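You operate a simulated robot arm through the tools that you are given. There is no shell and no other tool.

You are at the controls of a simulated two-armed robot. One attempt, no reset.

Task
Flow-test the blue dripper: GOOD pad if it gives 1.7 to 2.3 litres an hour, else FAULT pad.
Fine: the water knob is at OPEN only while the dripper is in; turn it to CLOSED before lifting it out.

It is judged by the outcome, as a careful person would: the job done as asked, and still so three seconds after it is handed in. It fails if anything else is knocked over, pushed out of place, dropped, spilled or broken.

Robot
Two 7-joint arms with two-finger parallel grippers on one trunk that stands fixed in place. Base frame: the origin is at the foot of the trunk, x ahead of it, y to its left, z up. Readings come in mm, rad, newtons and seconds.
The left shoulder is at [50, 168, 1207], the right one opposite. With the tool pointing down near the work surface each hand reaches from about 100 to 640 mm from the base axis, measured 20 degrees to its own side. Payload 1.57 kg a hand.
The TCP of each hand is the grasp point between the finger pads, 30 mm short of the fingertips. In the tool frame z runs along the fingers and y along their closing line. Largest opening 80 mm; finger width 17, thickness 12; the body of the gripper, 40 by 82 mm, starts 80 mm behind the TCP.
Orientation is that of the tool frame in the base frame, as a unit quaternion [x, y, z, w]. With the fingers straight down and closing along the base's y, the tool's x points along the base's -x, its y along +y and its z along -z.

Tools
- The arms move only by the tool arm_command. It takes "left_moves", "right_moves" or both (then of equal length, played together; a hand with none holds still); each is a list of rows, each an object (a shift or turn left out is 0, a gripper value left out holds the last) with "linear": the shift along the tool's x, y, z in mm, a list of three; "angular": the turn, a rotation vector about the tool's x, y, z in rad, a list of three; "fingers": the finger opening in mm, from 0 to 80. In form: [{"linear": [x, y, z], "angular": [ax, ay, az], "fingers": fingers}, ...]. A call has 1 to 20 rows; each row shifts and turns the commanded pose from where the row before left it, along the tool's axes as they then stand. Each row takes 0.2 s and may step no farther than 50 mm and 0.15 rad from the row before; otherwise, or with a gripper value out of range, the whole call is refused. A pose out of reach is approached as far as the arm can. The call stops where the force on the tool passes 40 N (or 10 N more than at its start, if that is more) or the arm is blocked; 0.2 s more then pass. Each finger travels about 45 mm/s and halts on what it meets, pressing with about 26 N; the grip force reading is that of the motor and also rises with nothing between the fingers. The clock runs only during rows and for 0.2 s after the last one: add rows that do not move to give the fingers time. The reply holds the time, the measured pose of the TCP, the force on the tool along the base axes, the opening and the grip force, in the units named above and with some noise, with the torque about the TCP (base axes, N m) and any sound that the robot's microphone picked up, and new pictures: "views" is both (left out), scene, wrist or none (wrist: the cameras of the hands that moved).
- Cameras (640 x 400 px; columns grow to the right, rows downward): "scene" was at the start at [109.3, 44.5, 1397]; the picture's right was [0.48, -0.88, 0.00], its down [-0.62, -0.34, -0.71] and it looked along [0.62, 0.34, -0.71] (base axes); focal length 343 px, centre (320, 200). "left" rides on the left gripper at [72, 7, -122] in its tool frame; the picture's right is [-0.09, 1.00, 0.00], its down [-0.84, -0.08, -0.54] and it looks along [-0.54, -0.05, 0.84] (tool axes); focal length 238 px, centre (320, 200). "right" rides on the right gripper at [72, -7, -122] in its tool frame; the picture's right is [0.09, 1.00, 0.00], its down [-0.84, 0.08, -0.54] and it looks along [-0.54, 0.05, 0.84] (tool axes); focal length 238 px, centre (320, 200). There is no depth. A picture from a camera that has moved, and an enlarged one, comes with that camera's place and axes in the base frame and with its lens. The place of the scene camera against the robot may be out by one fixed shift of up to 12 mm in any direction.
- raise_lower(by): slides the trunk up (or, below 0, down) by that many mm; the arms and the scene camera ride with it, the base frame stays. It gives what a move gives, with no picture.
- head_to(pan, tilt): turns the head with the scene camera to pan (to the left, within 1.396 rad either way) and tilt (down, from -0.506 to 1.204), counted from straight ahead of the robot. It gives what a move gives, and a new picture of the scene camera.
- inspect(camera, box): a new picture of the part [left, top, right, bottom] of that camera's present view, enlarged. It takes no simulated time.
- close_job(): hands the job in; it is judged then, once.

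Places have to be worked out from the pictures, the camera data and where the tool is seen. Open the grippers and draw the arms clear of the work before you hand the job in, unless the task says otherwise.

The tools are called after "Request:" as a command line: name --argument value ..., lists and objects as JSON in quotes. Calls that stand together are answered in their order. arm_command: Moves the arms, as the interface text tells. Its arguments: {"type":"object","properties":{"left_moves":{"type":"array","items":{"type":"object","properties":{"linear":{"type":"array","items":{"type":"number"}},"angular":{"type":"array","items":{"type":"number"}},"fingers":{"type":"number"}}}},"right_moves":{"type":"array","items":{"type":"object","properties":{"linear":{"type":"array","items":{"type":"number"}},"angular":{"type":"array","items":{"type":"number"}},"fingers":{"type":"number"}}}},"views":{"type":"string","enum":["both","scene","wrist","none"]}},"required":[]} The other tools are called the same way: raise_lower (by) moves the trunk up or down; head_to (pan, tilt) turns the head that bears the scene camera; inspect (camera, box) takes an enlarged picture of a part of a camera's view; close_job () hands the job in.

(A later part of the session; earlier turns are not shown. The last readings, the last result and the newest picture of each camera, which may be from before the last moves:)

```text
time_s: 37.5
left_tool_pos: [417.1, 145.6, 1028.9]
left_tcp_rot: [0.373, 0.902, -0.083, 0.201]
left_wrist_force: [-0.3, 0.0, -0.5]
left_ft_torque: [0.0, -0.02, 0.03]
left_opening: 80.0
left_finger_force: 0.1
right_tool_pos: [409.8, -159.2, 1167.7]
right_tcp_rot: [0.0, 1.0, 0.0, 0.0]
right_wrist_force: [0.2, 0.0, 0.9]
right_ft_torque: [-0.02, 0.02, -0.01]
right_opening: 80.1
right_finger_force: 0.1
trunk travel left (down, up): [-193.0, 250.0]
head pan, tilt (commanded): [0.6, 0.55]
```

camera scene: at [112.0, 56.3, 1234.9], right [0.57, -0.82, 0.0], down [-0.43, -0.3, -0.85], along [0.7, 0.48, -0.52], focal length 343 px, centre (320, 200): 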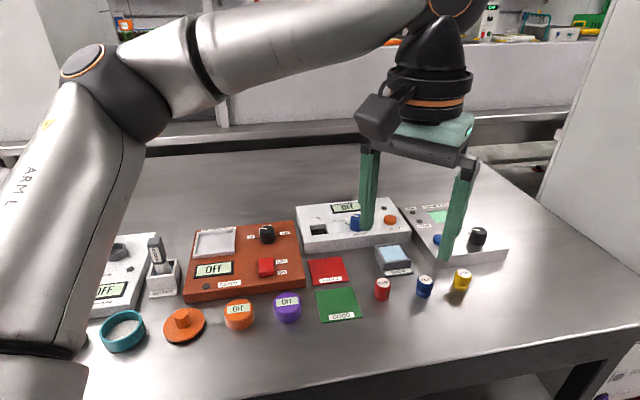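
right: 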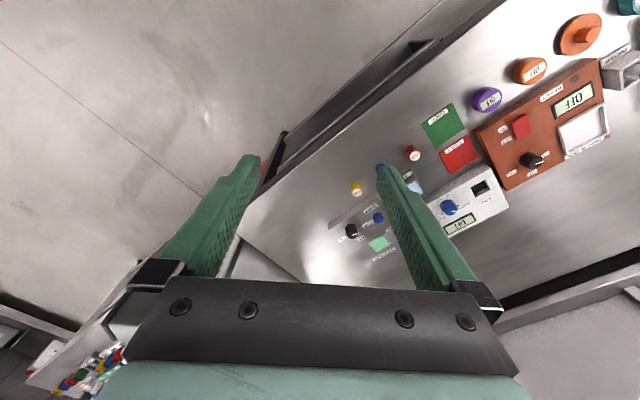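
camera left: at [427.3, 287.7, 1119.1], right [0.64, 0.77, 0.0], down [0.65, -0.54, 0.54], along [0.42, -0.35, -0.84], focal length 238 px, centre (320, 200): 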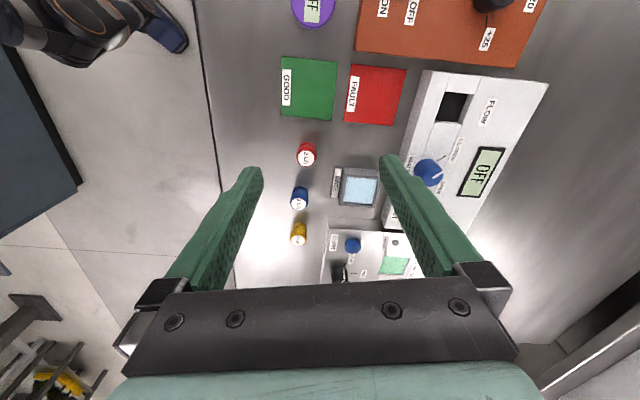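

The tilt worked. Now I move toward above the dripper (base +123, −4, −99).

Request:
arm_command --left_moves '[{"linear": [-9.9, 21, 31.9]}, {"linear": [-9.9, 21, 31.9]}, {"linear": [-9.9, 21, 31.9]}, {"linear": [-9.9, 21, 31.9]}, {"linear": [0, 0, 0]}]' --views "both"

```text
time_s: 38.7
left_tool_pos: [538.7, 141.1, 928.3]
left_tcp_rot: [0.374, 0.902, -0.083, 0.2]
left_wrist_force: [0.0, -0.5, -0.1]
left_ft_torque: [0.03, 0.0, 0.0]
left_opening: 80.1
left_finger_force: 0.0
right_tool_pos: [410.1, -159.5, 1168.1]
right_tcp_rot: [-0.001, 1.0, 0.001, 0.001]
right_wrist_force: [-0.3, 0.3, -0.5]
right_ft_torque: [-0.02, 0.02, 0.03]
right_opening: 80.2
right_finger_force: 0.0
trunk travel left (down, up): [-193.0, 250.0]
head pan, tilt (commanded): [0.6, 0.55]
camera scene: at [112.1, 56.2, 1234.9], right [0.56, -0.83, 0.0], down [-0.43, -0.3, -0.85], along [0.7, 0.48, -0.52], focal length 343 px, centre (320, 200)
camera left: at [461.8, 228.9, 1009.2], right [0.76, 0.65, 0.04], down [0.32, -0.43, 0.85], along [0.56, -0.63, -0.53], focal length 238 px, centre (320, 200)
```

scene: 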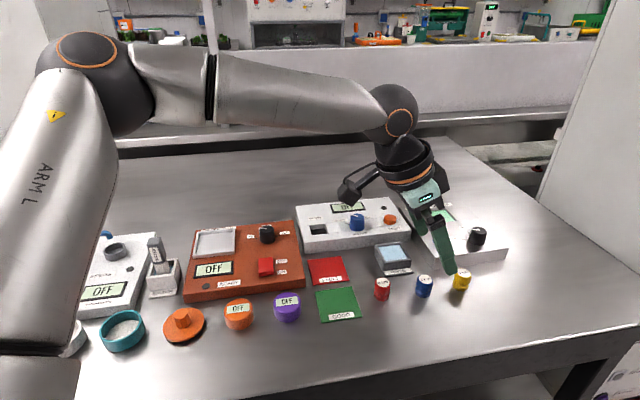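
left: 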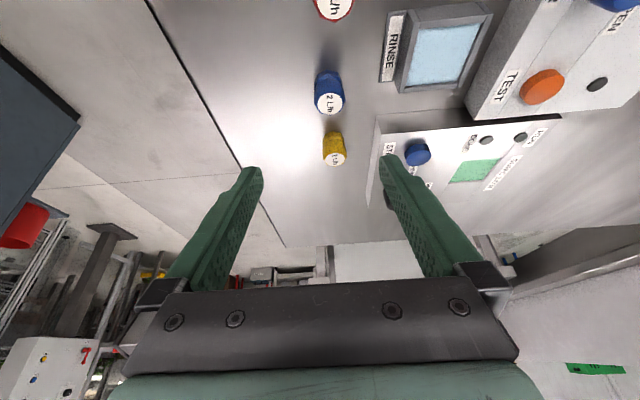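

That works without any limit. I enlarge the wrist view on the blue dripper to fix its place and size.

Request:
inspect --camera "left" --box '[290, 50, 390, 180]'

Request:
inspect --camera "left" --box '[370, 0, 510, 110]'

Request:
inspect --camera "scene" --box '[340, 180, 500, 310]'

```text
3.08 times, centred on (340, 115) of left
camera zoom: at [461.8, 228.9, 1009.2], right [0.76, 0.65, 0.04], down [0.32, -0.43, 0.85], along [0.56, -0.63, -0.53], focal length 733 px, centre (258, 462)
```

zoom: 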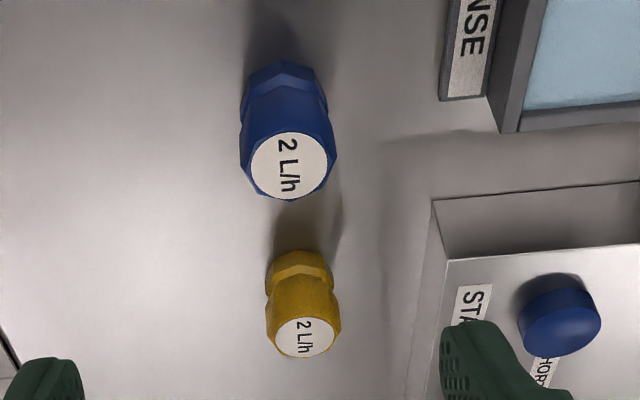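

```text
3.64 times, centred on (440, 55) of left
camera zoom: at [461.8, 228.9, 1009.2], right [0.76, 0.65, 0.04], down [0.32, -0.43, 0.85], along [0.56, -0.63, -0.53], focal length 867 px, centre (-116, 727)
```

zoom: 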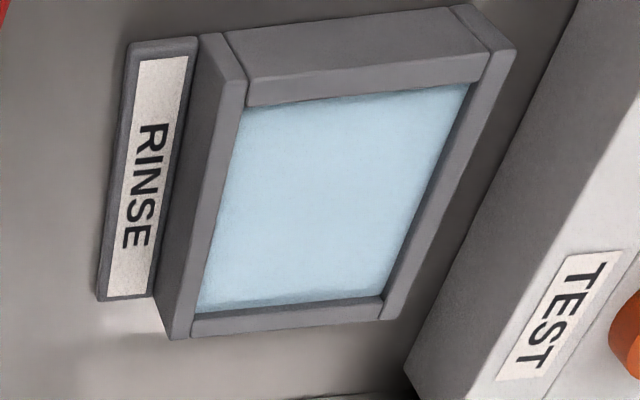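

```text
3.08 times, centred on (420, 245) of scene
camera zoom: at [112.1, 56.2, 1234.9], right [0.56, -0.83, 0.0], down [-0.43, -0.3, -0.85], along [0.7, 0.48, -0.52], focal length 1055 px, centre (12, 62)
```

zoom: 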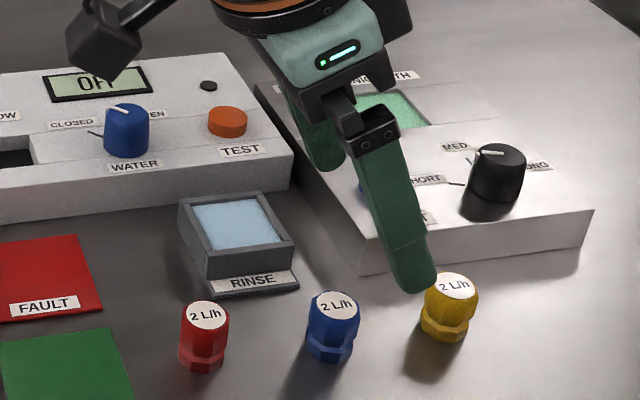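

The blue dripper's axis is confirmed at about (555, 142), top z 833, body about 27 mm wide, table near z 798. I move to a pre-grasp point above it with the fingers set to 50 mm.

Request:
arm_command --left_moves '[{"linear": [9.4, 6.2, 22.3], "fingers": 50}, {"linear": [9.4, 6.2, 22.3], "fingers": 50}, {"linear": [0, 0, 0], "fingers": 50}, {"linear": [0, 0, 0], "fingers": 50}]' --views "both"

Request:
inspect --camera "left" --box '[240, 80, 400, 260]'

Request:
inspect --camera "scene" --box '[360, 200, 500, 310]'

```text
time_s: 39.7
left_tool_pos: [548.8, 152.0, 881.1]
left_tcp_rot: [0.372, 0.903, -0.082, 0.201]
left_wrist_force: [-0.5, 0.0, -0.5]
left_ft_torque: [0.02, 0.04, 0.03]
left_opening: 50.0
left_finger_force: 0.1
right_tool_pos: [410.3, -158.6, 1167.8]
right_tcp_rot: [0.0, 1.0, 0.0, 0.0]
right_wrist_force: [-0.7, 0.0, -0.1]
right_ft_torque: [0.0, -0.01, 0.03]
right_opening: 80.0
right_finger_force: 0.0
trunk travel left (down, up): [-193.0, 250.0]
head pan, tilt (commanded): [0.6, 0.55]
camera scene: at [112.0, 56.2, 1234.9], right [0.56, -0.83, 0.0], down [-0.43, -0.3, -0.85], along [0.7, 0.48, -0.52], focal length 343 px, centre (320, 200)
camera left: at [472.4, 237.6, 963.3], right [0.76, 0.65, 0.04], down [0.32, -0.43, 0.84], along [0.56, -0.63, -0.53], focal length 238 px, centre (320, 200)
```

scene: 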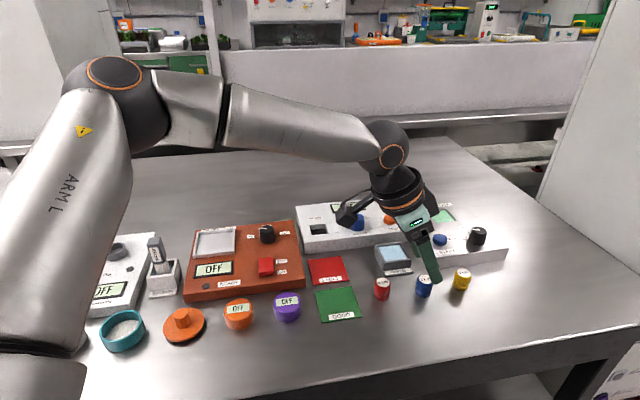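
left: 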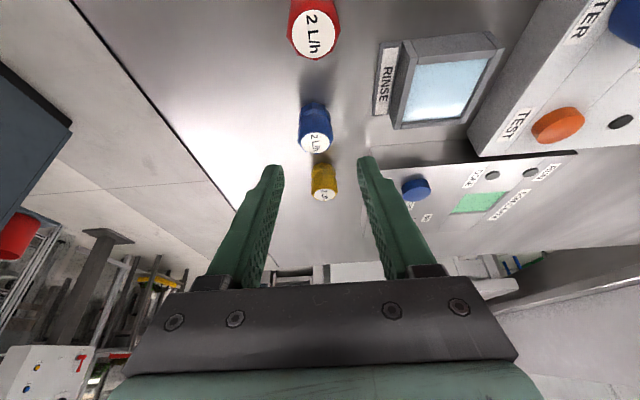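

```text
2.22 times, centred on (320, 170) of left
camera zoom: at [472.4, 237.6, 963.3], right [0.76, 0.65, 0.04], down [0.32, -0.43, 0.84], along [0.56, -0.63, -0.53], focal length 530 px, centre (320, 267)
```

zoom: 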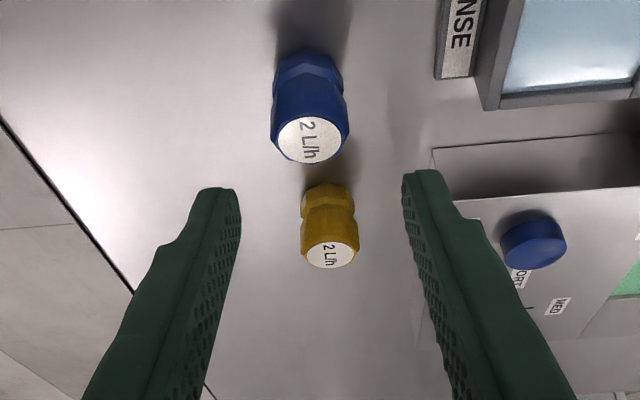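

```text
3.64 times, centred on (430, 255) of scene
camera zoom: at [112.0, 56.2, 1234.9], right [0.56, -0.83, 0.0], down [-0.43, -0.3, -0.85], along [0.7, 0.48, -0.52], focal length 1247 px, centre (-80, 0)
```

zoom: 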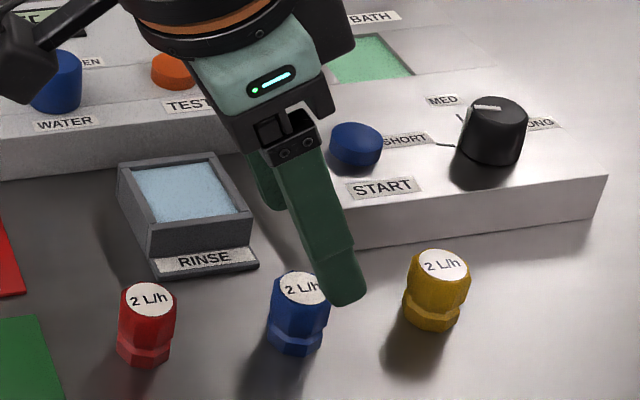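

The finger plane is about 2 mm off the dripper axis; I correct that and descend vertically so the fingertips end about 13 mm above the table around the body.

Request:
arm_command --left_moves '[{"linear": [4.8, -0.8, 12.2], "fingers": 50}, {"linear": [4.8, -0.8, 12.2], "fingers": 50}, {"linear": [4.8, -0.8, 12.1], "fingers": 50}, {"linear": [0, 0, 0], "fingers": 50}, {"linear": [0, 0, 0], "fingers": 50}]' --views "both"

Request:
inspect --camera "left" --box '[240, 80, 400, 260]'

Request:
inspect --camera "scene" --box '[380, 220, 480, 310]'

```text
time_s: 40.9
left_tool_pos: [550.3, 146.8, 843.7]
left_tcp_rot: [0.372, 0.903, -0.082, 0.2]
left_wrist_force: [-0.5, 0.7, -0.3]
left_ft_torque: [-0.01, 0.01, 0.0]
left_opening: 50.0
left_finger_force: 0.1
right_tool_pos: [410.1, -159.8, 1168.5]
right_tcp_rot: [0.001, 1.0, 0.001, 0.0]
right_wrist_force: [-0.4, -0.2, -0.3]
right_ft_torque: [0.0, 0.04, 0.0]
right_opening: 79.8
right_finger_force: 0.1
trunk travel left (down, up): [-193.0, 250.0]
head pan, tilt (commanded): [0.6, 0.55]
camera scene: at [112.0, 56.2, 1234.9], right [0.56, -0.83, 0.0], down [-0.43, -0.3, -0.85], along [0.7, 0.48, -0.52], focal length 343 px, centre (320, 200)
camera left: at [472.0, 234.0, 923.4], right [0.76, 0.65, 0.04], down [0.32, -0.43, 0.84], along [0.56, -0.63, -0.53], focal length 238 px, centre (320, 200)
```

scene: 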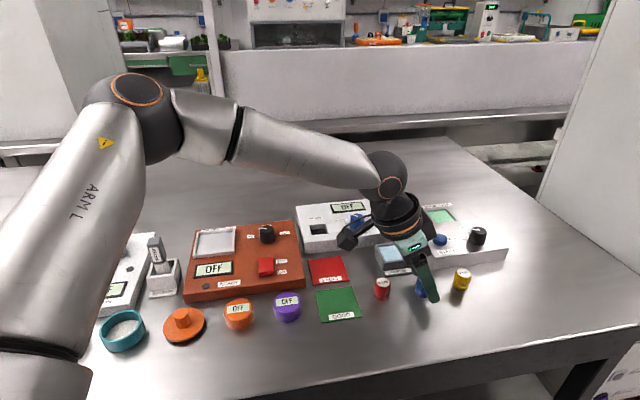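
left: 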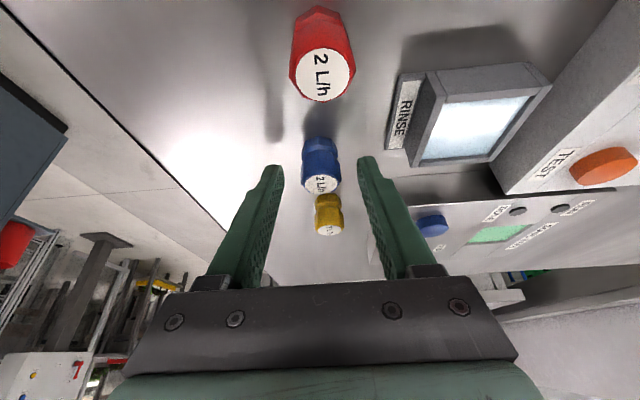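

```text
2.22 times, centred on (320, 170) of left
camera zoom: at [472.0, 234.0, 923.4], right [0.76, 0.65, 0.04], down [0.32, -0.43, 0.84], along [0.56, -0.63, -0.53], focal length 530 px, centre (320, 267)
```

zoom: 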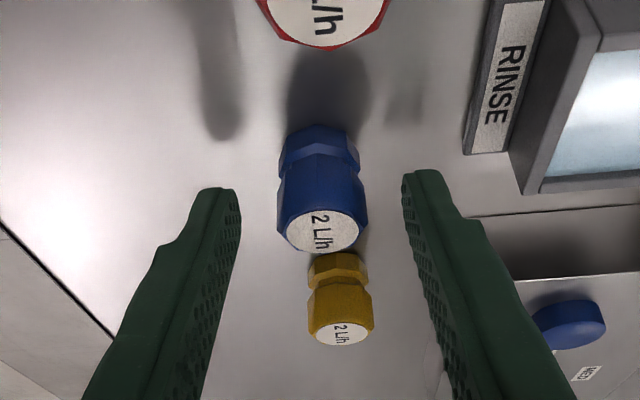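

```text
4.44 times, centred on (430, 265) of scene
camera zoom: at [112.0, 56.2, 1234.9], right [0.56, -0.83, 0.0], down [-0.43, -0.3, -0.85], along [0.7, 0.48, -0.52], focal length 1524 px, centre (-169, -89)
```

zoom: 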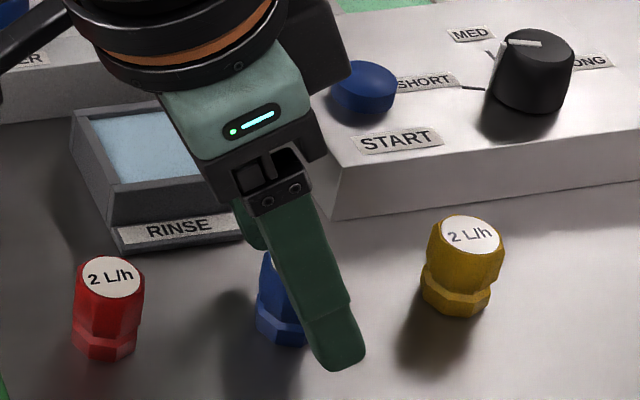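

The dripper sits centred between the fingers (y offset under 1 mm). I shift 3 mm back along the tool x to centre the pads on the body and close the fingers.

Request:
arm_command --left_moves '[{"linear": [3, 0, 0], "fingers": 50}, {"linear": [0, 0, 0], "fingers": 15}, {"linear": [0, 0, 0], "fingers": 15}, {"linear": [0, 0, 0], "fingers": 15}, {"linear": [0, 0, 0], "fingers": 15}]' --views "both"

Request:
inspect --camera "left" --box '[240, 80, 400, 260]'

```text
time_s: 42.1
left_tool_pos: [547.0, 148.2, 840.4]
left_tcp_rot: [0.372, 0.902, -0.083, 0.2]
left_wrist_force: [0.1, 0.9, 0.4]
left_ft_torque: [0.0, 0.02, 0.0]
left_opening: 24.5
left_finger_force: 25.6
right_tool_pos: [410.1, -160.0, 1168.4]
right_tcp_rot: [0.0, 1.0, 0.0, -0.001]
right_wrist_force: [-0.1, 0.2, 0.4]
right_ft_torque: [0.05, 0.0, 0.02]
right_opening: 80.0
right_finger_force: 0.1
trunk travel left (down, up): [-193.0, 250.0]
head pan, tilt (commanded): [0.6, 0.55]
camera scene: at [112.0, 56.2, 1234.9], right [0.56, -0.83, 0.0], down [-0.43, -0.3, -0.85], along [0.7, 0.48, -0.52], focal length 343 px, centre (320, 200)
camera left: at [469.9, 235.6, 922.3], right [0.76, 0.65, 0.04], down [0.32, -0.43, 0.84], along [0.56, -0.63, -0.53], focal length 238 px, centre (320, 200)
```

scene: 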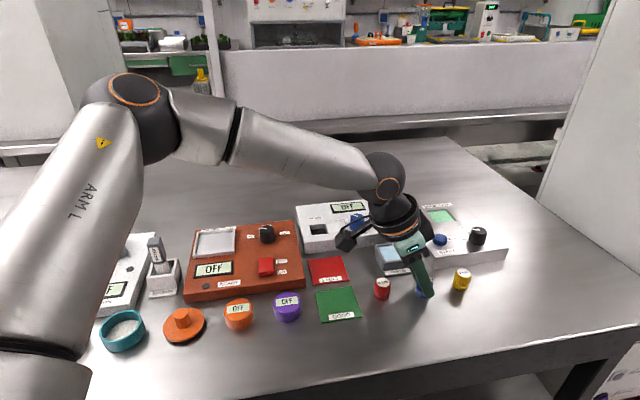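
left: 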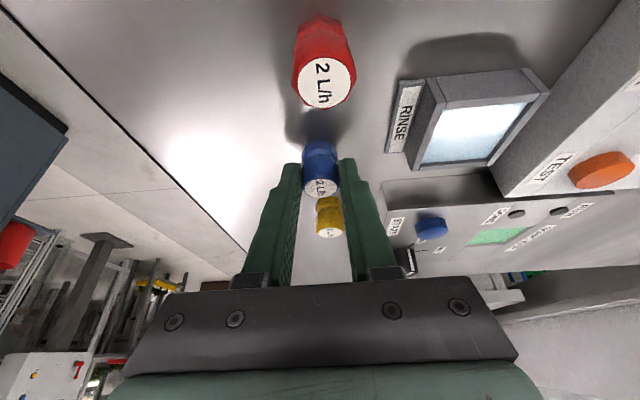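

```text
2.22 times, centred on (320, 170) of left
camera zoom: at [469.9, 235.6, 922.3], right [0.76, 0.65, 0.04], down [0.32, -0.43, 0.84], along [0.56, -0.63, -0.53], focal length 530 px, centre (320, 267)
```

zoom: 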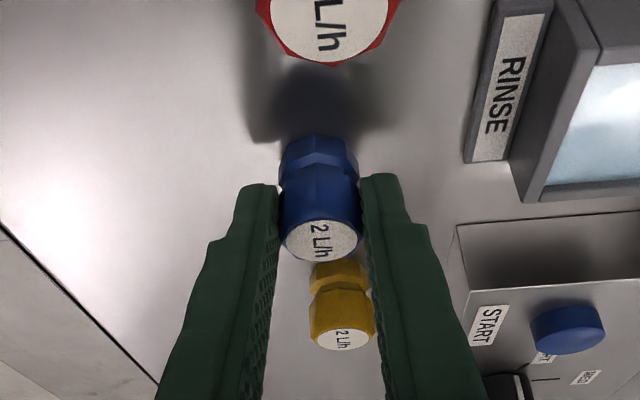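

Gripped (24.5 mm, 25.6 N). I lift it straight up by about 90 mm.

Request:
arm_command --left_moves '[{"linear": [-4.2, 0, -9.1]}, {"linear": [-8.5, 0, -18.1]}, {"linear": [-8.5, 0, -18.1]}, {"linear": [-8.5, 0, -18.1]}, {"linear": [-8.5, 0, -18.1]}, {"linear": [0, 0, 0]}]' --views "both"

Request:
inspect --camera "left" --box '[240, 80, 400, 260]'

```text
time_s: 43.5
left_tool_pos: [546.6, 147.6, 932.5]
left_tcp_rot: [0.374, 0.902, -0.083, 0.2]
left_wrist_force: [-0.3, 0.7, -0.3]
left_ft_torque: [-0.03, -0.01, 0.02]
left_opening: 14.9
left_finger_force: 0.1
right_tool_pos: [409.6, -158.4, 1168.3]
right_tcp_rot: [0.0, 1.0, 0.0, 0.0]
right_wrist_force: [-1.0, 0.3, 0.4]
right_ft_torque: [0.0, 0.02, -0.01]
right_opening: 79.9
right_finger_force: 0.1
trunk travel left (down, up): [-193.0, 250.0]
head pan, tilt (commanded): [0.6, 0.55]
camera scene: at [112.0, 56.2, 1234.9], right [0.56, -0.83, 0.0], down [-0.43, -0.3, -0.85], along [0.7, 0.48, -0.52], focal length 343 px, centre (320, 200)
camera left: at [469.8, 234.3, 1012.9], right [0.76, 0.65, 0.04], down [0.32, -0.43, 0.84], along [0.56, -0.63, -0.53], focal length 238 px, centre (320, 200)
```

scene: 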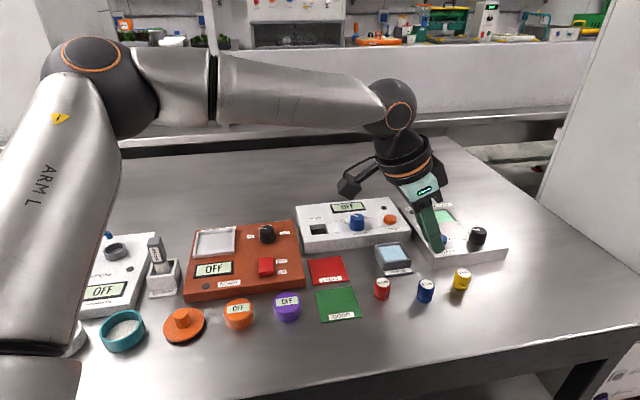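
left: 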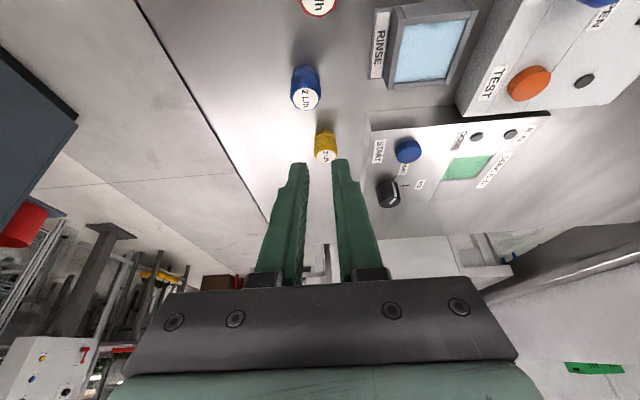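

```text
2.22 times, centred on (320, 170) of left
camera zoom: at [469.8, 234.3, 1012.9], right [0.76, 0.65, 0.04], down [0.32, -0.43, 0.84], along [0.56, -0.63, -0.53], focal length 530 px, centre (320, 267)
```

zoom: 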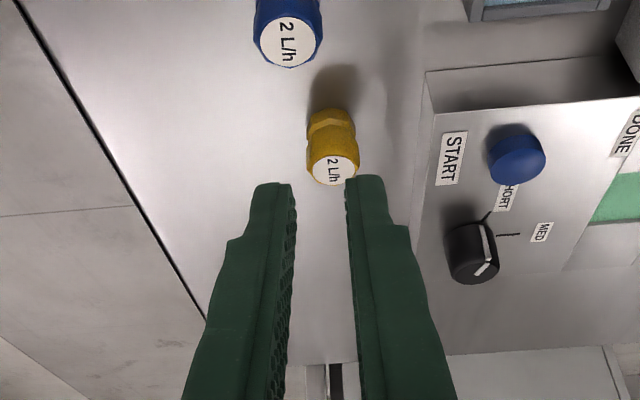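

The dripper slipped out and still stands in place; the pads only met its upper taper. I take a closer look at its profile before gripping lower.

Request:
inspect --camera "scene" --box '[365, 265, 485, 310]'

Request:
inspect --camera "left" --box '[285, 55, 345, 120]'

Request:
inspect --camera "scene" --box '[410, 268, 446, 308]'

```text
5.33 times, centred on (425, 288) of scene
camera zoom: at [112.0, 56.2, 1234.9], right [0.56, -0.83, 0.0], down [-0.43, -0.3, -0.85], along [0.7, 0.48, -0.52], focal length 1829 px, centre (-240, -267)
```

zoom: 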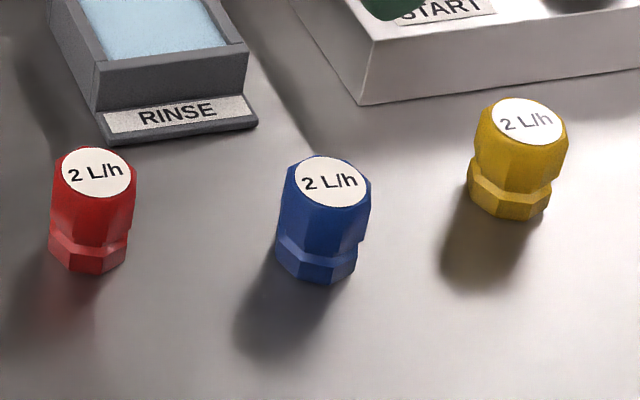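

```text
6.15 times, centred on (315, 88) of left
camera zoom: at [469.8, 234.3, 1012.9], right [0.76, 0.65, 0.04], down [0.32, -0.43, 0.84], along [0.56, -0.63, -0.53], focal length 1467 px, centre (351, 892)
```

zoom: 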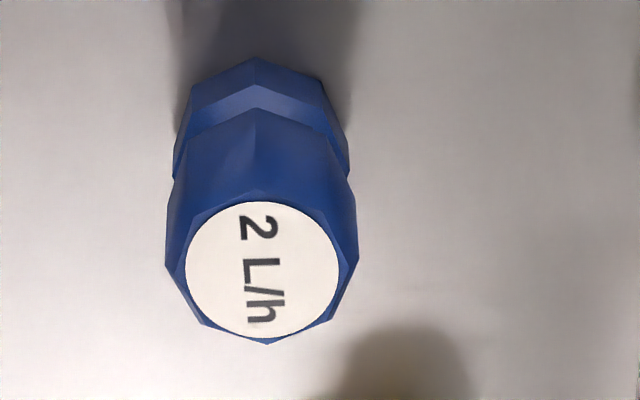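

```text
10.00 times, centred on (428, 288) of scene
camera zoom: at [112.0, 56.2, 1234.9], right [0.56, -0.83, 0.0], down [-0.43, -0.3, -0.85], along [0.7, 0.48, -0.52], focal length 3429 px, centre (-760, -680)
```

zoom: 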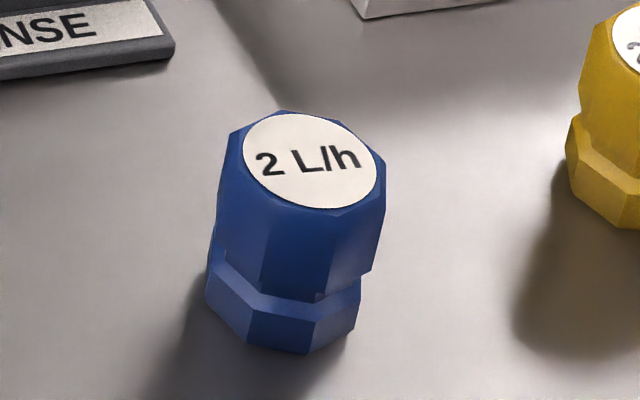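

It is standing about 11 mm from its first place, near (546, 136). I open to 50 mm, re-centre above it, and this time will grip deeper so the body lies nearer the pads' centre.

Request:
arm_command --left_moves '[{"linear": [0, 0, 0], "fingers": 50}, {"linear": [0, 0, 0], "fingers": 50}, {"linear": [9.85, -4.05, 24.4], "fingers": 50}, {"linear": [9.85, -4.05, 24.4], "fingers": 50}, {"linear": [0, 0, 0], "fingers": 50}, {"linear": [0, 0, 0], "fingers": 50}]' --views "both"

Request:
inspect --camera "left" --box '[240, 80, 400, 260]'

```text
time_s: 44.9
left_tool_pos: [543.8, 140.6, 878.9]
left_tcp_rot: [0.373, 0.902, -0.082, 0.2]
left_wrist_force: [-0.2, -0.3, 0.3]
left_ft_torque: [0.0, -0.02, -0.03]
left_opening: 50.2
left_finger_force: 0.0
right_tool_pos: [409.4, -159.5, 1167.5]
right_tcp_rot: [0.0, 1.0, 0.001, 0.0]
right_wrist_force: [-0.7, -0.5, 0.0]
right_ft_torque: [-0.01, 0.01, -0.01]
right_opening: 80.1
right_finger_force: 0.0
trunk travel left (down, up): [-193.0, 250.0]
head pan, tilt (commanded): [0.6, 0.55]
camera scene: at [112.0, 56.2, 1234.9], right [0.56, -0.83, 0.0], down [-0.43, -0.3, -0.85], along [0.7, 0.48, -0.52], focal length 343 px, centre (320, 200)
camera left: at [466.3, 228.1, 959.1], right [0.76, 0.65, 0.04], down [0.32, -0.43, 0.84], along [0.56, -0.63, -0.53], focal length 238 px, centre (320, 200)
```

scene: 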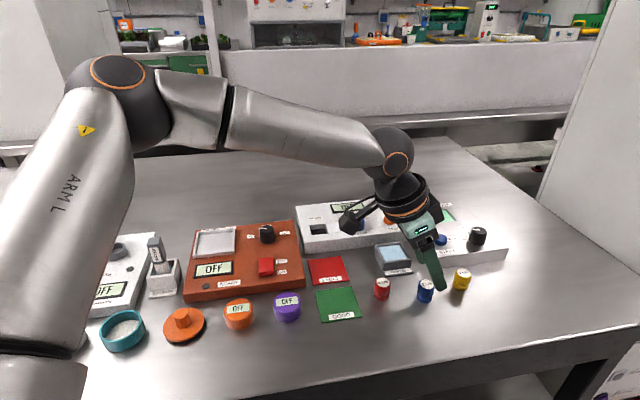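
left: 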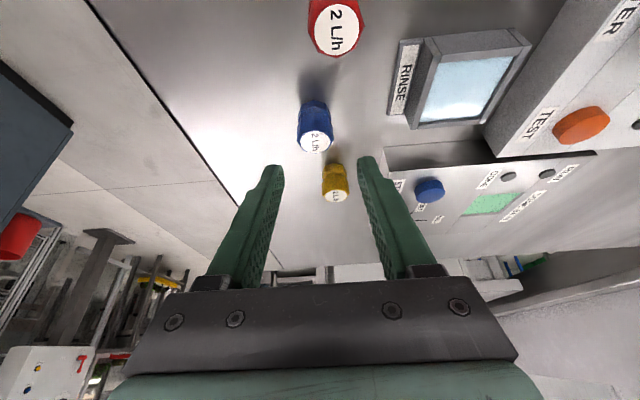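

```text
2.22 times, centred on (320, 170) of left
camera zoom: at [466.3, 228.1, 959.1], right [0.76, 0.65, 0.04], down [0.32, -0.43, 0.84], along [0.56, -0.63, -0.53], focal length 530 px, centre (320, 267)
```

zoom: 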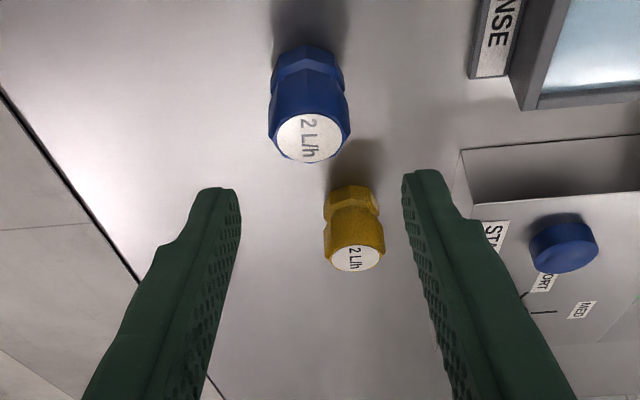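

Tool-frame offset to the dripper top is about (14.8, −1.8, 44). I descend so that it lies centred with its top near the TCP, in small steps near the end.

Request:
arm_command --left_moves '[{"linear": [5, -0.6, 10.5], "fingers": 50}, {"linear": [5, -0.6, 10.5], "fingers": 50}, {"linear": [5, -0.6, 10.5], "fingers": 50}, {"linear": [2.5, 0, 5], "fingers": 50}, {"linear": [1.7, 0, 3.5], "fingers": 50}, {"linear": [0, 0, 0], "fingers": 50}]' --views "both"

Request:
inspect --camera "left" --box '[240, 80, 400, 260]'

Request:
inspect --camera "scene" --box '[390, 240, 470, 320]'

```text
time_s: 46.3
left_tool_pos: [542.0, 138.7, 834.5]
left_tcp_rot: [0.374, 0.902, -0.083, 0.2]
left_wrist_force: [-0.7, 0.2, -0.3]
left_ft_torque: [0.04, -0.01, 0.01]
left_opening: 50.1
left_finger_force: 0.0
right_tool_pos: [409.9, -158.2, 1168.5]
right_tcp_rot: [0.0, 1.0, -0.001, 0.0]
right_wrist_force: [-0.4, 0.7, -0.7]
right_ft_torque: [-0.01, 0.01, 0.01]
right_opening: 79.8
right_finger_force: 0.0
trunk travel left (down, up): [-193.0, 250.0]
head pan, tilt (commanded): [0.6, 0.55]
camera scene: at [112.0, 56.2, 1234.9], right [0.56, -0.83, 0.0], down [-0.43, -0.3, -0.85], along [0.7, 0.48, -0.52], focal length 343 px, centre (320, 200)
camera left: at [464.8, 226.3, 915.2], right [0.76, 0.65, 0.04], down [0.32, -0.43, 0.84], along [0.56, -0.63, -0.53], focal length 238 px, centre (320, 200)
```

scene: 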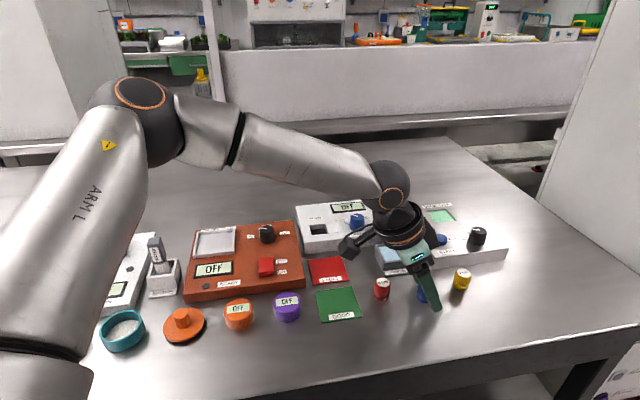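
left: 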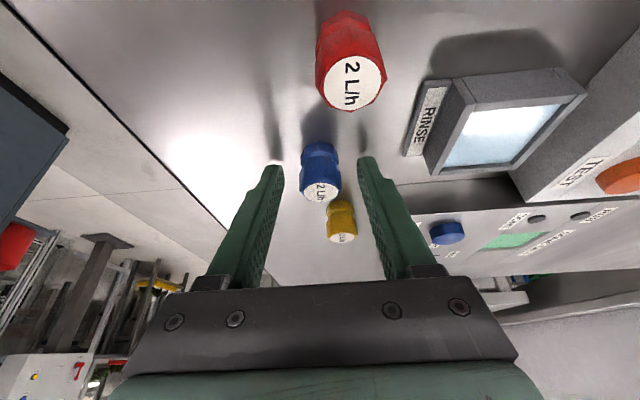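

```text
2.22 times, centred on (320, 170) of left
camera zoom: at [464.8, 226.3, 915.2], right [0.76, 0.65, 0.04], down [0.32, -0.43, 0.84], along [0.56, -0.63, -0.53], focal length 530 px, centre (320, 267)
```

zoom: 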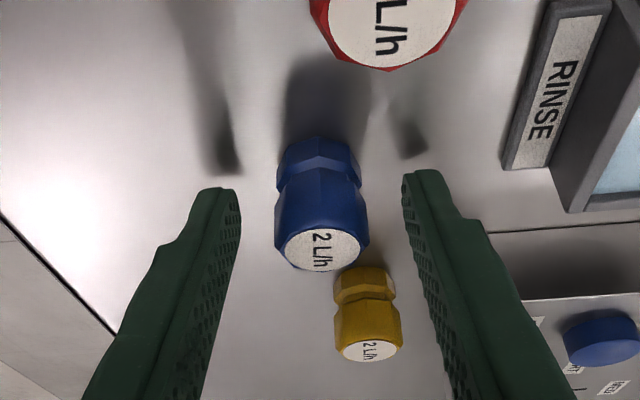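

```text
5.00 times, centred on (430, 280) of scene
camera zoom: at [112.0, 56.2, 1234.9], right [0.56, -0.83, 0.0], down [-0.43, -0.3, -0.85], along [0.7, 0.48, -0.52], focal length 1715 px, centre (-230, -200)
```

zoom: 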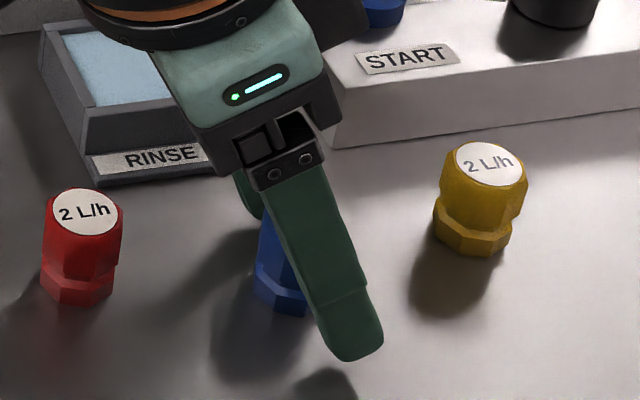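

Well centred (y offset 0.9 mm). I close the fingers and then lift only slightly to check the hold.

Request:
arm_command --left_moves '[{"linear": [0, 0.8, 0], "fingers": 50}, {"linear": [0, 0, 0], "fingers": 10}, {"linear": [0, 0, 0], "fingers": 10}, {"linear": [0, 0, 0], "fingers": 10}, {"linear": [0, 0, 0], "fingers": 10}, {"linear": [0, 0, 0], "fingers": 10}]' --views "wrist"

Request:
inspect --camera "left" --box '[270, 110, 370, 220]'

```text
time_s: 47.7
left_tool_pos: [542.9, 139.5, 835.1]
left_tcp_rot: [0.373, 0.902, -0.083, 0.2]
left_wrist_force: [0.6, -0.8, 0.2]
left_ft_torque: [-0.03, 0.02, -0.02]
left_opening: 24.2
left_finger_force: 25.9
right_tool_pos: [409.6, -158.5, 1167.6]
right_tcp_rot: [0.001, 1.0, 0.0, 0.0]
right_wrist_force: [0.2, -0.8, -0.4]
right_ft_torque: [0.02, 0.01, 0.0]
right_opening: 79.9
right_finger_force: 0.1
trunk travel left (down, up): [-193.0, 250.0]
head pan, tilt (commanded): [0.6, 0.55]
camera left: at [465.4, 226.8, 915.7], right [0.76, 0.65, 0.04], down [0.32, -0.43, 0.84], along [0.56, -0.63, -0.53], focal length 238 px, centre (320, 200)
```

left: 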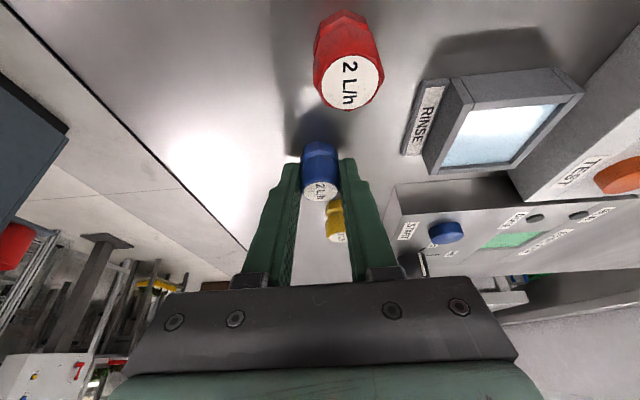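

```text
3.64 times, centred on (320, 165) of left
camera zoom: at [465.4, 226.8, 915.7], right [0.76, 0.65, 0.04], down [0.32, -0.43, 0.84], along [0.56, -0.63, -0.53], focal length 867 px, centre (320, 327)
```

zoom: 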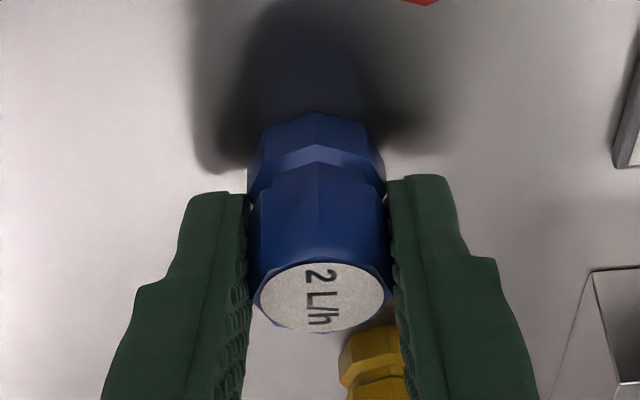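

Closed at 24.2 mm with 25.9 N. I lift by about 15 mm in small steps and check.

Request:
arm_command --left_moves '[{"linear": [-1.3, 0, -2.7], "fingers": 10}, {"linear": [-1.3, 0, -2.7], "fingers": 10}, {"linear": [-1.3, 0, -2.7], "fingers": 10}, {"linear": [-1.3, 0, -2.7], "fingers": 10}, {"linear": [-1.3, 0, -2.7], "fingers": 10}]' --views "both"

Request:
inspect --camera "left" --box '[270, 110, 370, 220]'

Request:
inspect --camera "scene" --box '[390, 240, 470, 320]'

```text
time_s: 48.9
left_tool_pos: [544.0, 139.6, 849.5]
left_tcp_rot: [0.374, 0.902, -0.083, 0.2]
left_wrist_force: [0.1, 0.5, -0.6]
left_ft_torque: [-0.01, 0.0, 0.01]
left_opening: 24.3
left_finger_force: 26.1
right_tool_pos: [410.0, -159.4, 1168.8]
right_tcp_rot: [-0.001, 1.0, 0.0, -0.001]
right_wrist_force: [-0.4, -0.4, -0.7]
right_ft_torque: [-0.01, -0.01, 0.0]
right_opening: 79.9
right_finger_force: 0.0
trunk travel left (down, up): [-193.0, 250.0]
head pan, tilt (commanded): [0.6, 0.55]
camera scene: at [112.0, 56.2, 1234.9], right [0.56, -0.83, 0.0], down [-0.43, -0.3, -0.85], along [0.7, 0.48, -0.52], focal length 343 px, centre (320, 200)
camera left: at [465.5, 226.7, 930.5], right [0.76, 0.65, 0.04], down [0.32, -0.43, 0.85], along [0.56, -0.63, -0.53], focal length 238 px, centre (320, 200)
```

scene: 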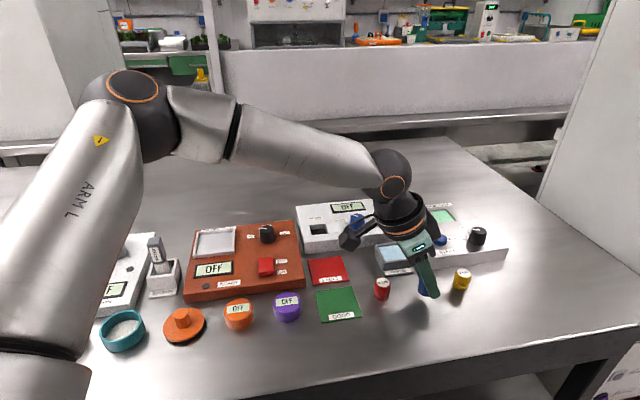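
left: 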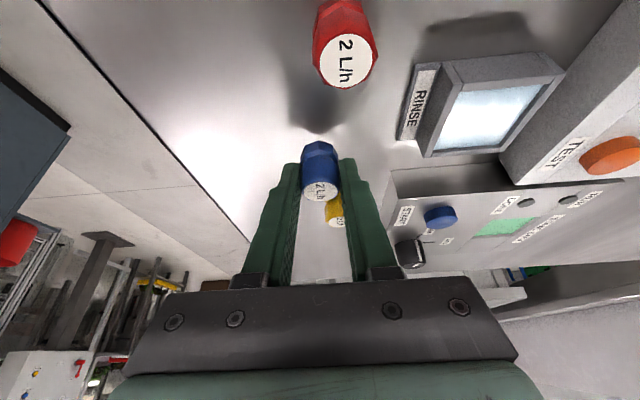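

```text
3.64 times, centred on (320, 165) of left
camera zoom: at [465.5, 226.7, 930.5], right [0.76, 0.65, 0.04], down [0.32, -0.43, 0.85], along [0.56, -0.63, -0.53], focal length 867 px, centre (320, 327)
```

zoom: 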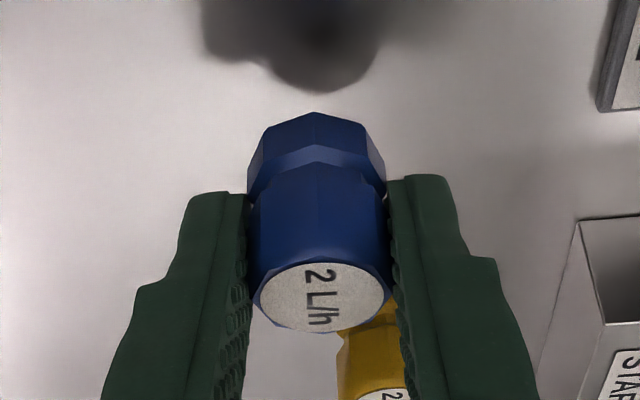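

```text
5.00 times, centred on (430, 280) of scene
camera zoom: at [112.0, 56.2, 1234.9], right [0.56, -0.83, 0.0], down [-0.43, -0.3, -0.85], along [0.7, 0.48, -0.52], focal length 1715 px, centre (-230, -200)
```

zoom: 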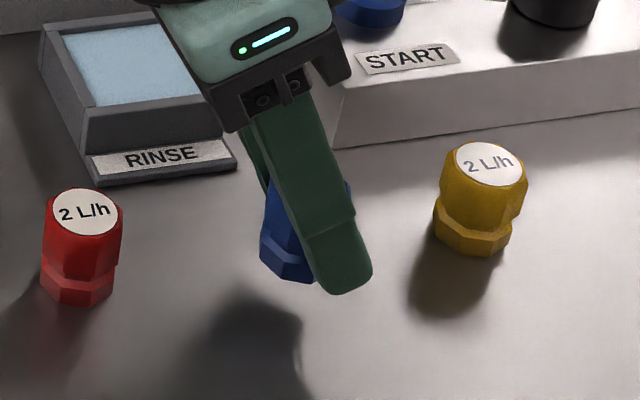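

The hold is firm and the dripper is upright. I continue lifting gently to clear the instruments.

Request:
arm_command --left_moves '[{"linear": [-3.4, 0, -7.3], "fingers": 10}, {"linear": [-3.4, 0, -7.3], "fingers": 10}, {"linear": [-3.4, 0, -7.3], "fingers": 10}, {"linear": [-3.4, 0, -7.3], "fingers": 10}, {"linear": [-3.4, 0, -7.3], "fingers": 10}, {"linear": [-3.4, 0, -7.3], "fingers": 10}, {"linear": [-3.4, 0, -7.3], "fingers": 10}, {"linear": [-3.4, 0, -7.3], "fingers": 10}, {"linear": [-3.4, 0, -7.3], "fingers": 10}, {"linear": [0, 0, 0], "fingers": 10}]' --views "both"

```text
time_s: 51.1
left_tool_pos: [543.3, 140.0, 922.3]
left_tcp_rot: [0.374, 0.902, -0.083, 0.2]
left_wrist_force: [-0.2, 0.4, 0.2]
left_ft_torque: [-0.04, 0.0, 0.04]
left_opening: 24.6
left_finger_force: 26.0
right_tool_pos: [410.1, -159.8, 1166.9]
right_tcp_rot: [0.0, 1.0, 0.0, 0.0]
right_wrist_force: [0.4, -0.1, 0.4]
right_ft_torque: [0.03, -0.01, 0.04]
right_opening: 80.0
right_finger_force: 0.0
trunk travel left (down, up): [-193.0, 250.0]
head pan, tilt (commanded): [0.6, 0.55]
camera scene: at [112.0, 56.2, 1234.9], right [0.56, -0.83, 0.0], down [-0.43, -0.3, -0.85], along [0.7, 0.48, -0.52], focal length 343 px, centre (320, 200)
camera left: at [465.8, 226.8, 1003.0], right [0.76, 0.65, 0.04], down [0.32, -0.43, 0.84], along [0.56, -0.63, -0.53], focal length 238 px, centre (320, 200)
```

scene: 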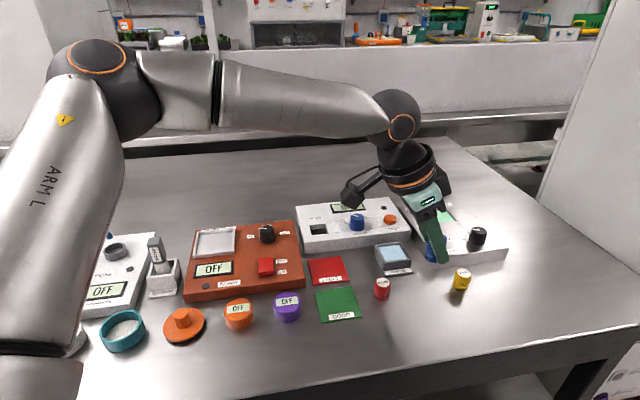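
left: 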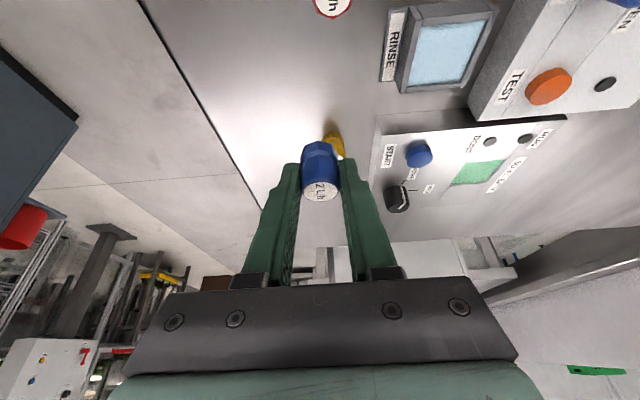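

Held securely at z 922 (dripper bottom about 885). I carry it over toward the socket, keeping above the knob height.

Request:
arm_command --left_moves '[{"linear": [12.94, 18, -6.92], "fingers": 10}, {"linear": [12.94, 18, -6.92], "fingers": 10}, {"linear": [12.94, 18, -6.92], "fingers": 10}, {"linear": [12.94, 18, -6.92], "fingers": 10}, {"linear": [12.94, 18, -6.92], "fingers": 10}, {"linear": [12.94, 18, -6.92], "fingers": 10}, {"linear": [12.94, 18, -6.92], "fingers": 10}, {"linear": [12.94, 18, -6.92], "fingers": 10}, {"linear": [12.94, 18, -6.92], "fingers": 10}, {"linear": [12.94, 18, -6.92], "fingers": 10}, {"linear": [0, 0, 0], "fingers": 10}]' --views "both"

Request:
inspect --camera "left" --box '[240, 40, 440, 200]'

Request:
inspect --camera "scene" --box '[280, 170, 420, 260]'

```text
time_s: 53.5
left_tool_pos: [566.5, 371.0, 930.3]
left_tcp_rot: [0.372, 0.902, -0.083, 0.201]
left_wrist_force: [0.2, -0.6, -0.5]
left_ft_torque: [-0.01, 0.02, -0.02]
left_opening: 24.4
left_finger_force: 26.2
right_tool_pos: [409.9, -158.4, 1168.3]
right_tcp_rot: [0.0, 1.0, 0.0, 0.0]
right_wrist_force: [0.5, -0.2, 0.0]
right_ft_torque: [0.0, 0.0, 0.03]
right_opening: 80.1
right_finger_force: 0.1
trunk travel left (down, up): [-193.0, 250.0]
head pan, tilt (commanded): [0.6, 0.55]
camera scene: at [112.0, 56.3, 1234.9], right [0.56, -0.83, 0.0], down [-0.43, -0.3, -0.85], along [0.7, 0.48, -0.52], focal length 343 px, centre (320, 200)
camera left: at [488.6, 458.2, 1011.0], right [0.76, 0.65, 0.04], down [0.32, -0.43, 0.84], along [0.56, -0.63, -0.53], focal length 238 px, centre (320, 200)
```

scene: 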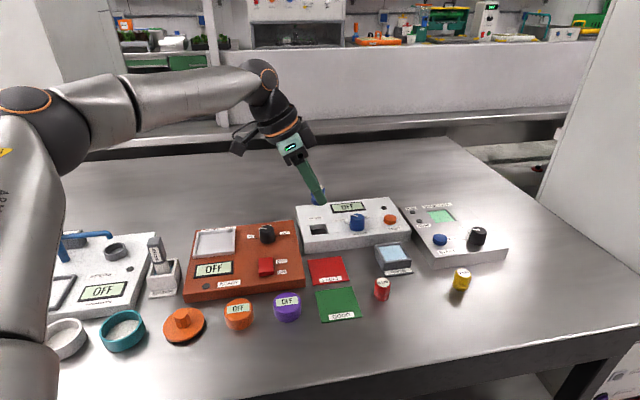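
left: 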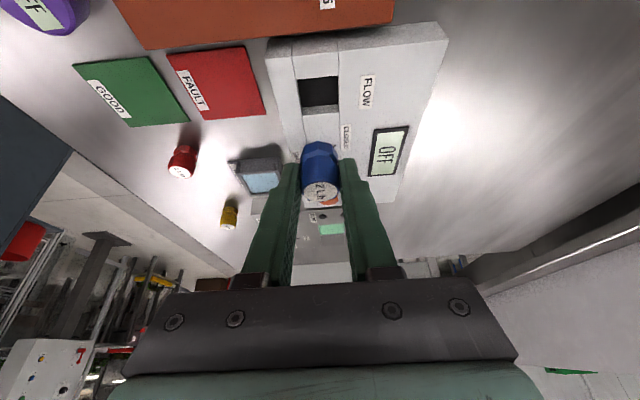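

```text
2.50 times, centred on (340, 120) of left
camera zoom: at [488.6, 458.2, 1011.0], right [0.76, 0.65, 0.04], down [0.32, -0.43, 0.84], along [0.56, -0.63, -0.53], focal length 596 px, centre (270, 400)
```

zoom: 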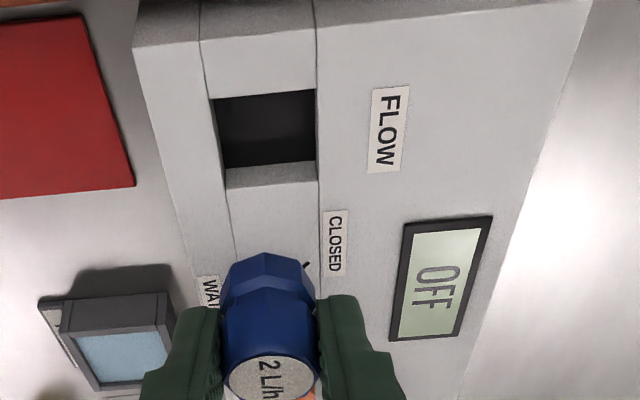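

```text
4.44 times, centred on (350, 215) of scene
camera zoom: at [112.0, 56.3, 1234.9], right [0.56, -0.83, 0.0], down [-0.43, -0.3, -0.85], along [0.7, 0.48, -0.52], focal length 1524 px, centre (187, 133)
```

zoom: 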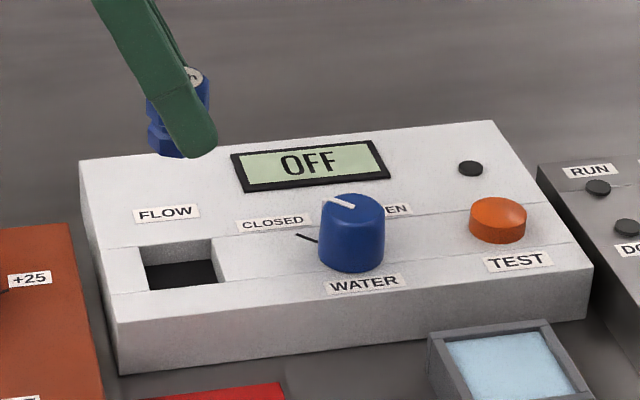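

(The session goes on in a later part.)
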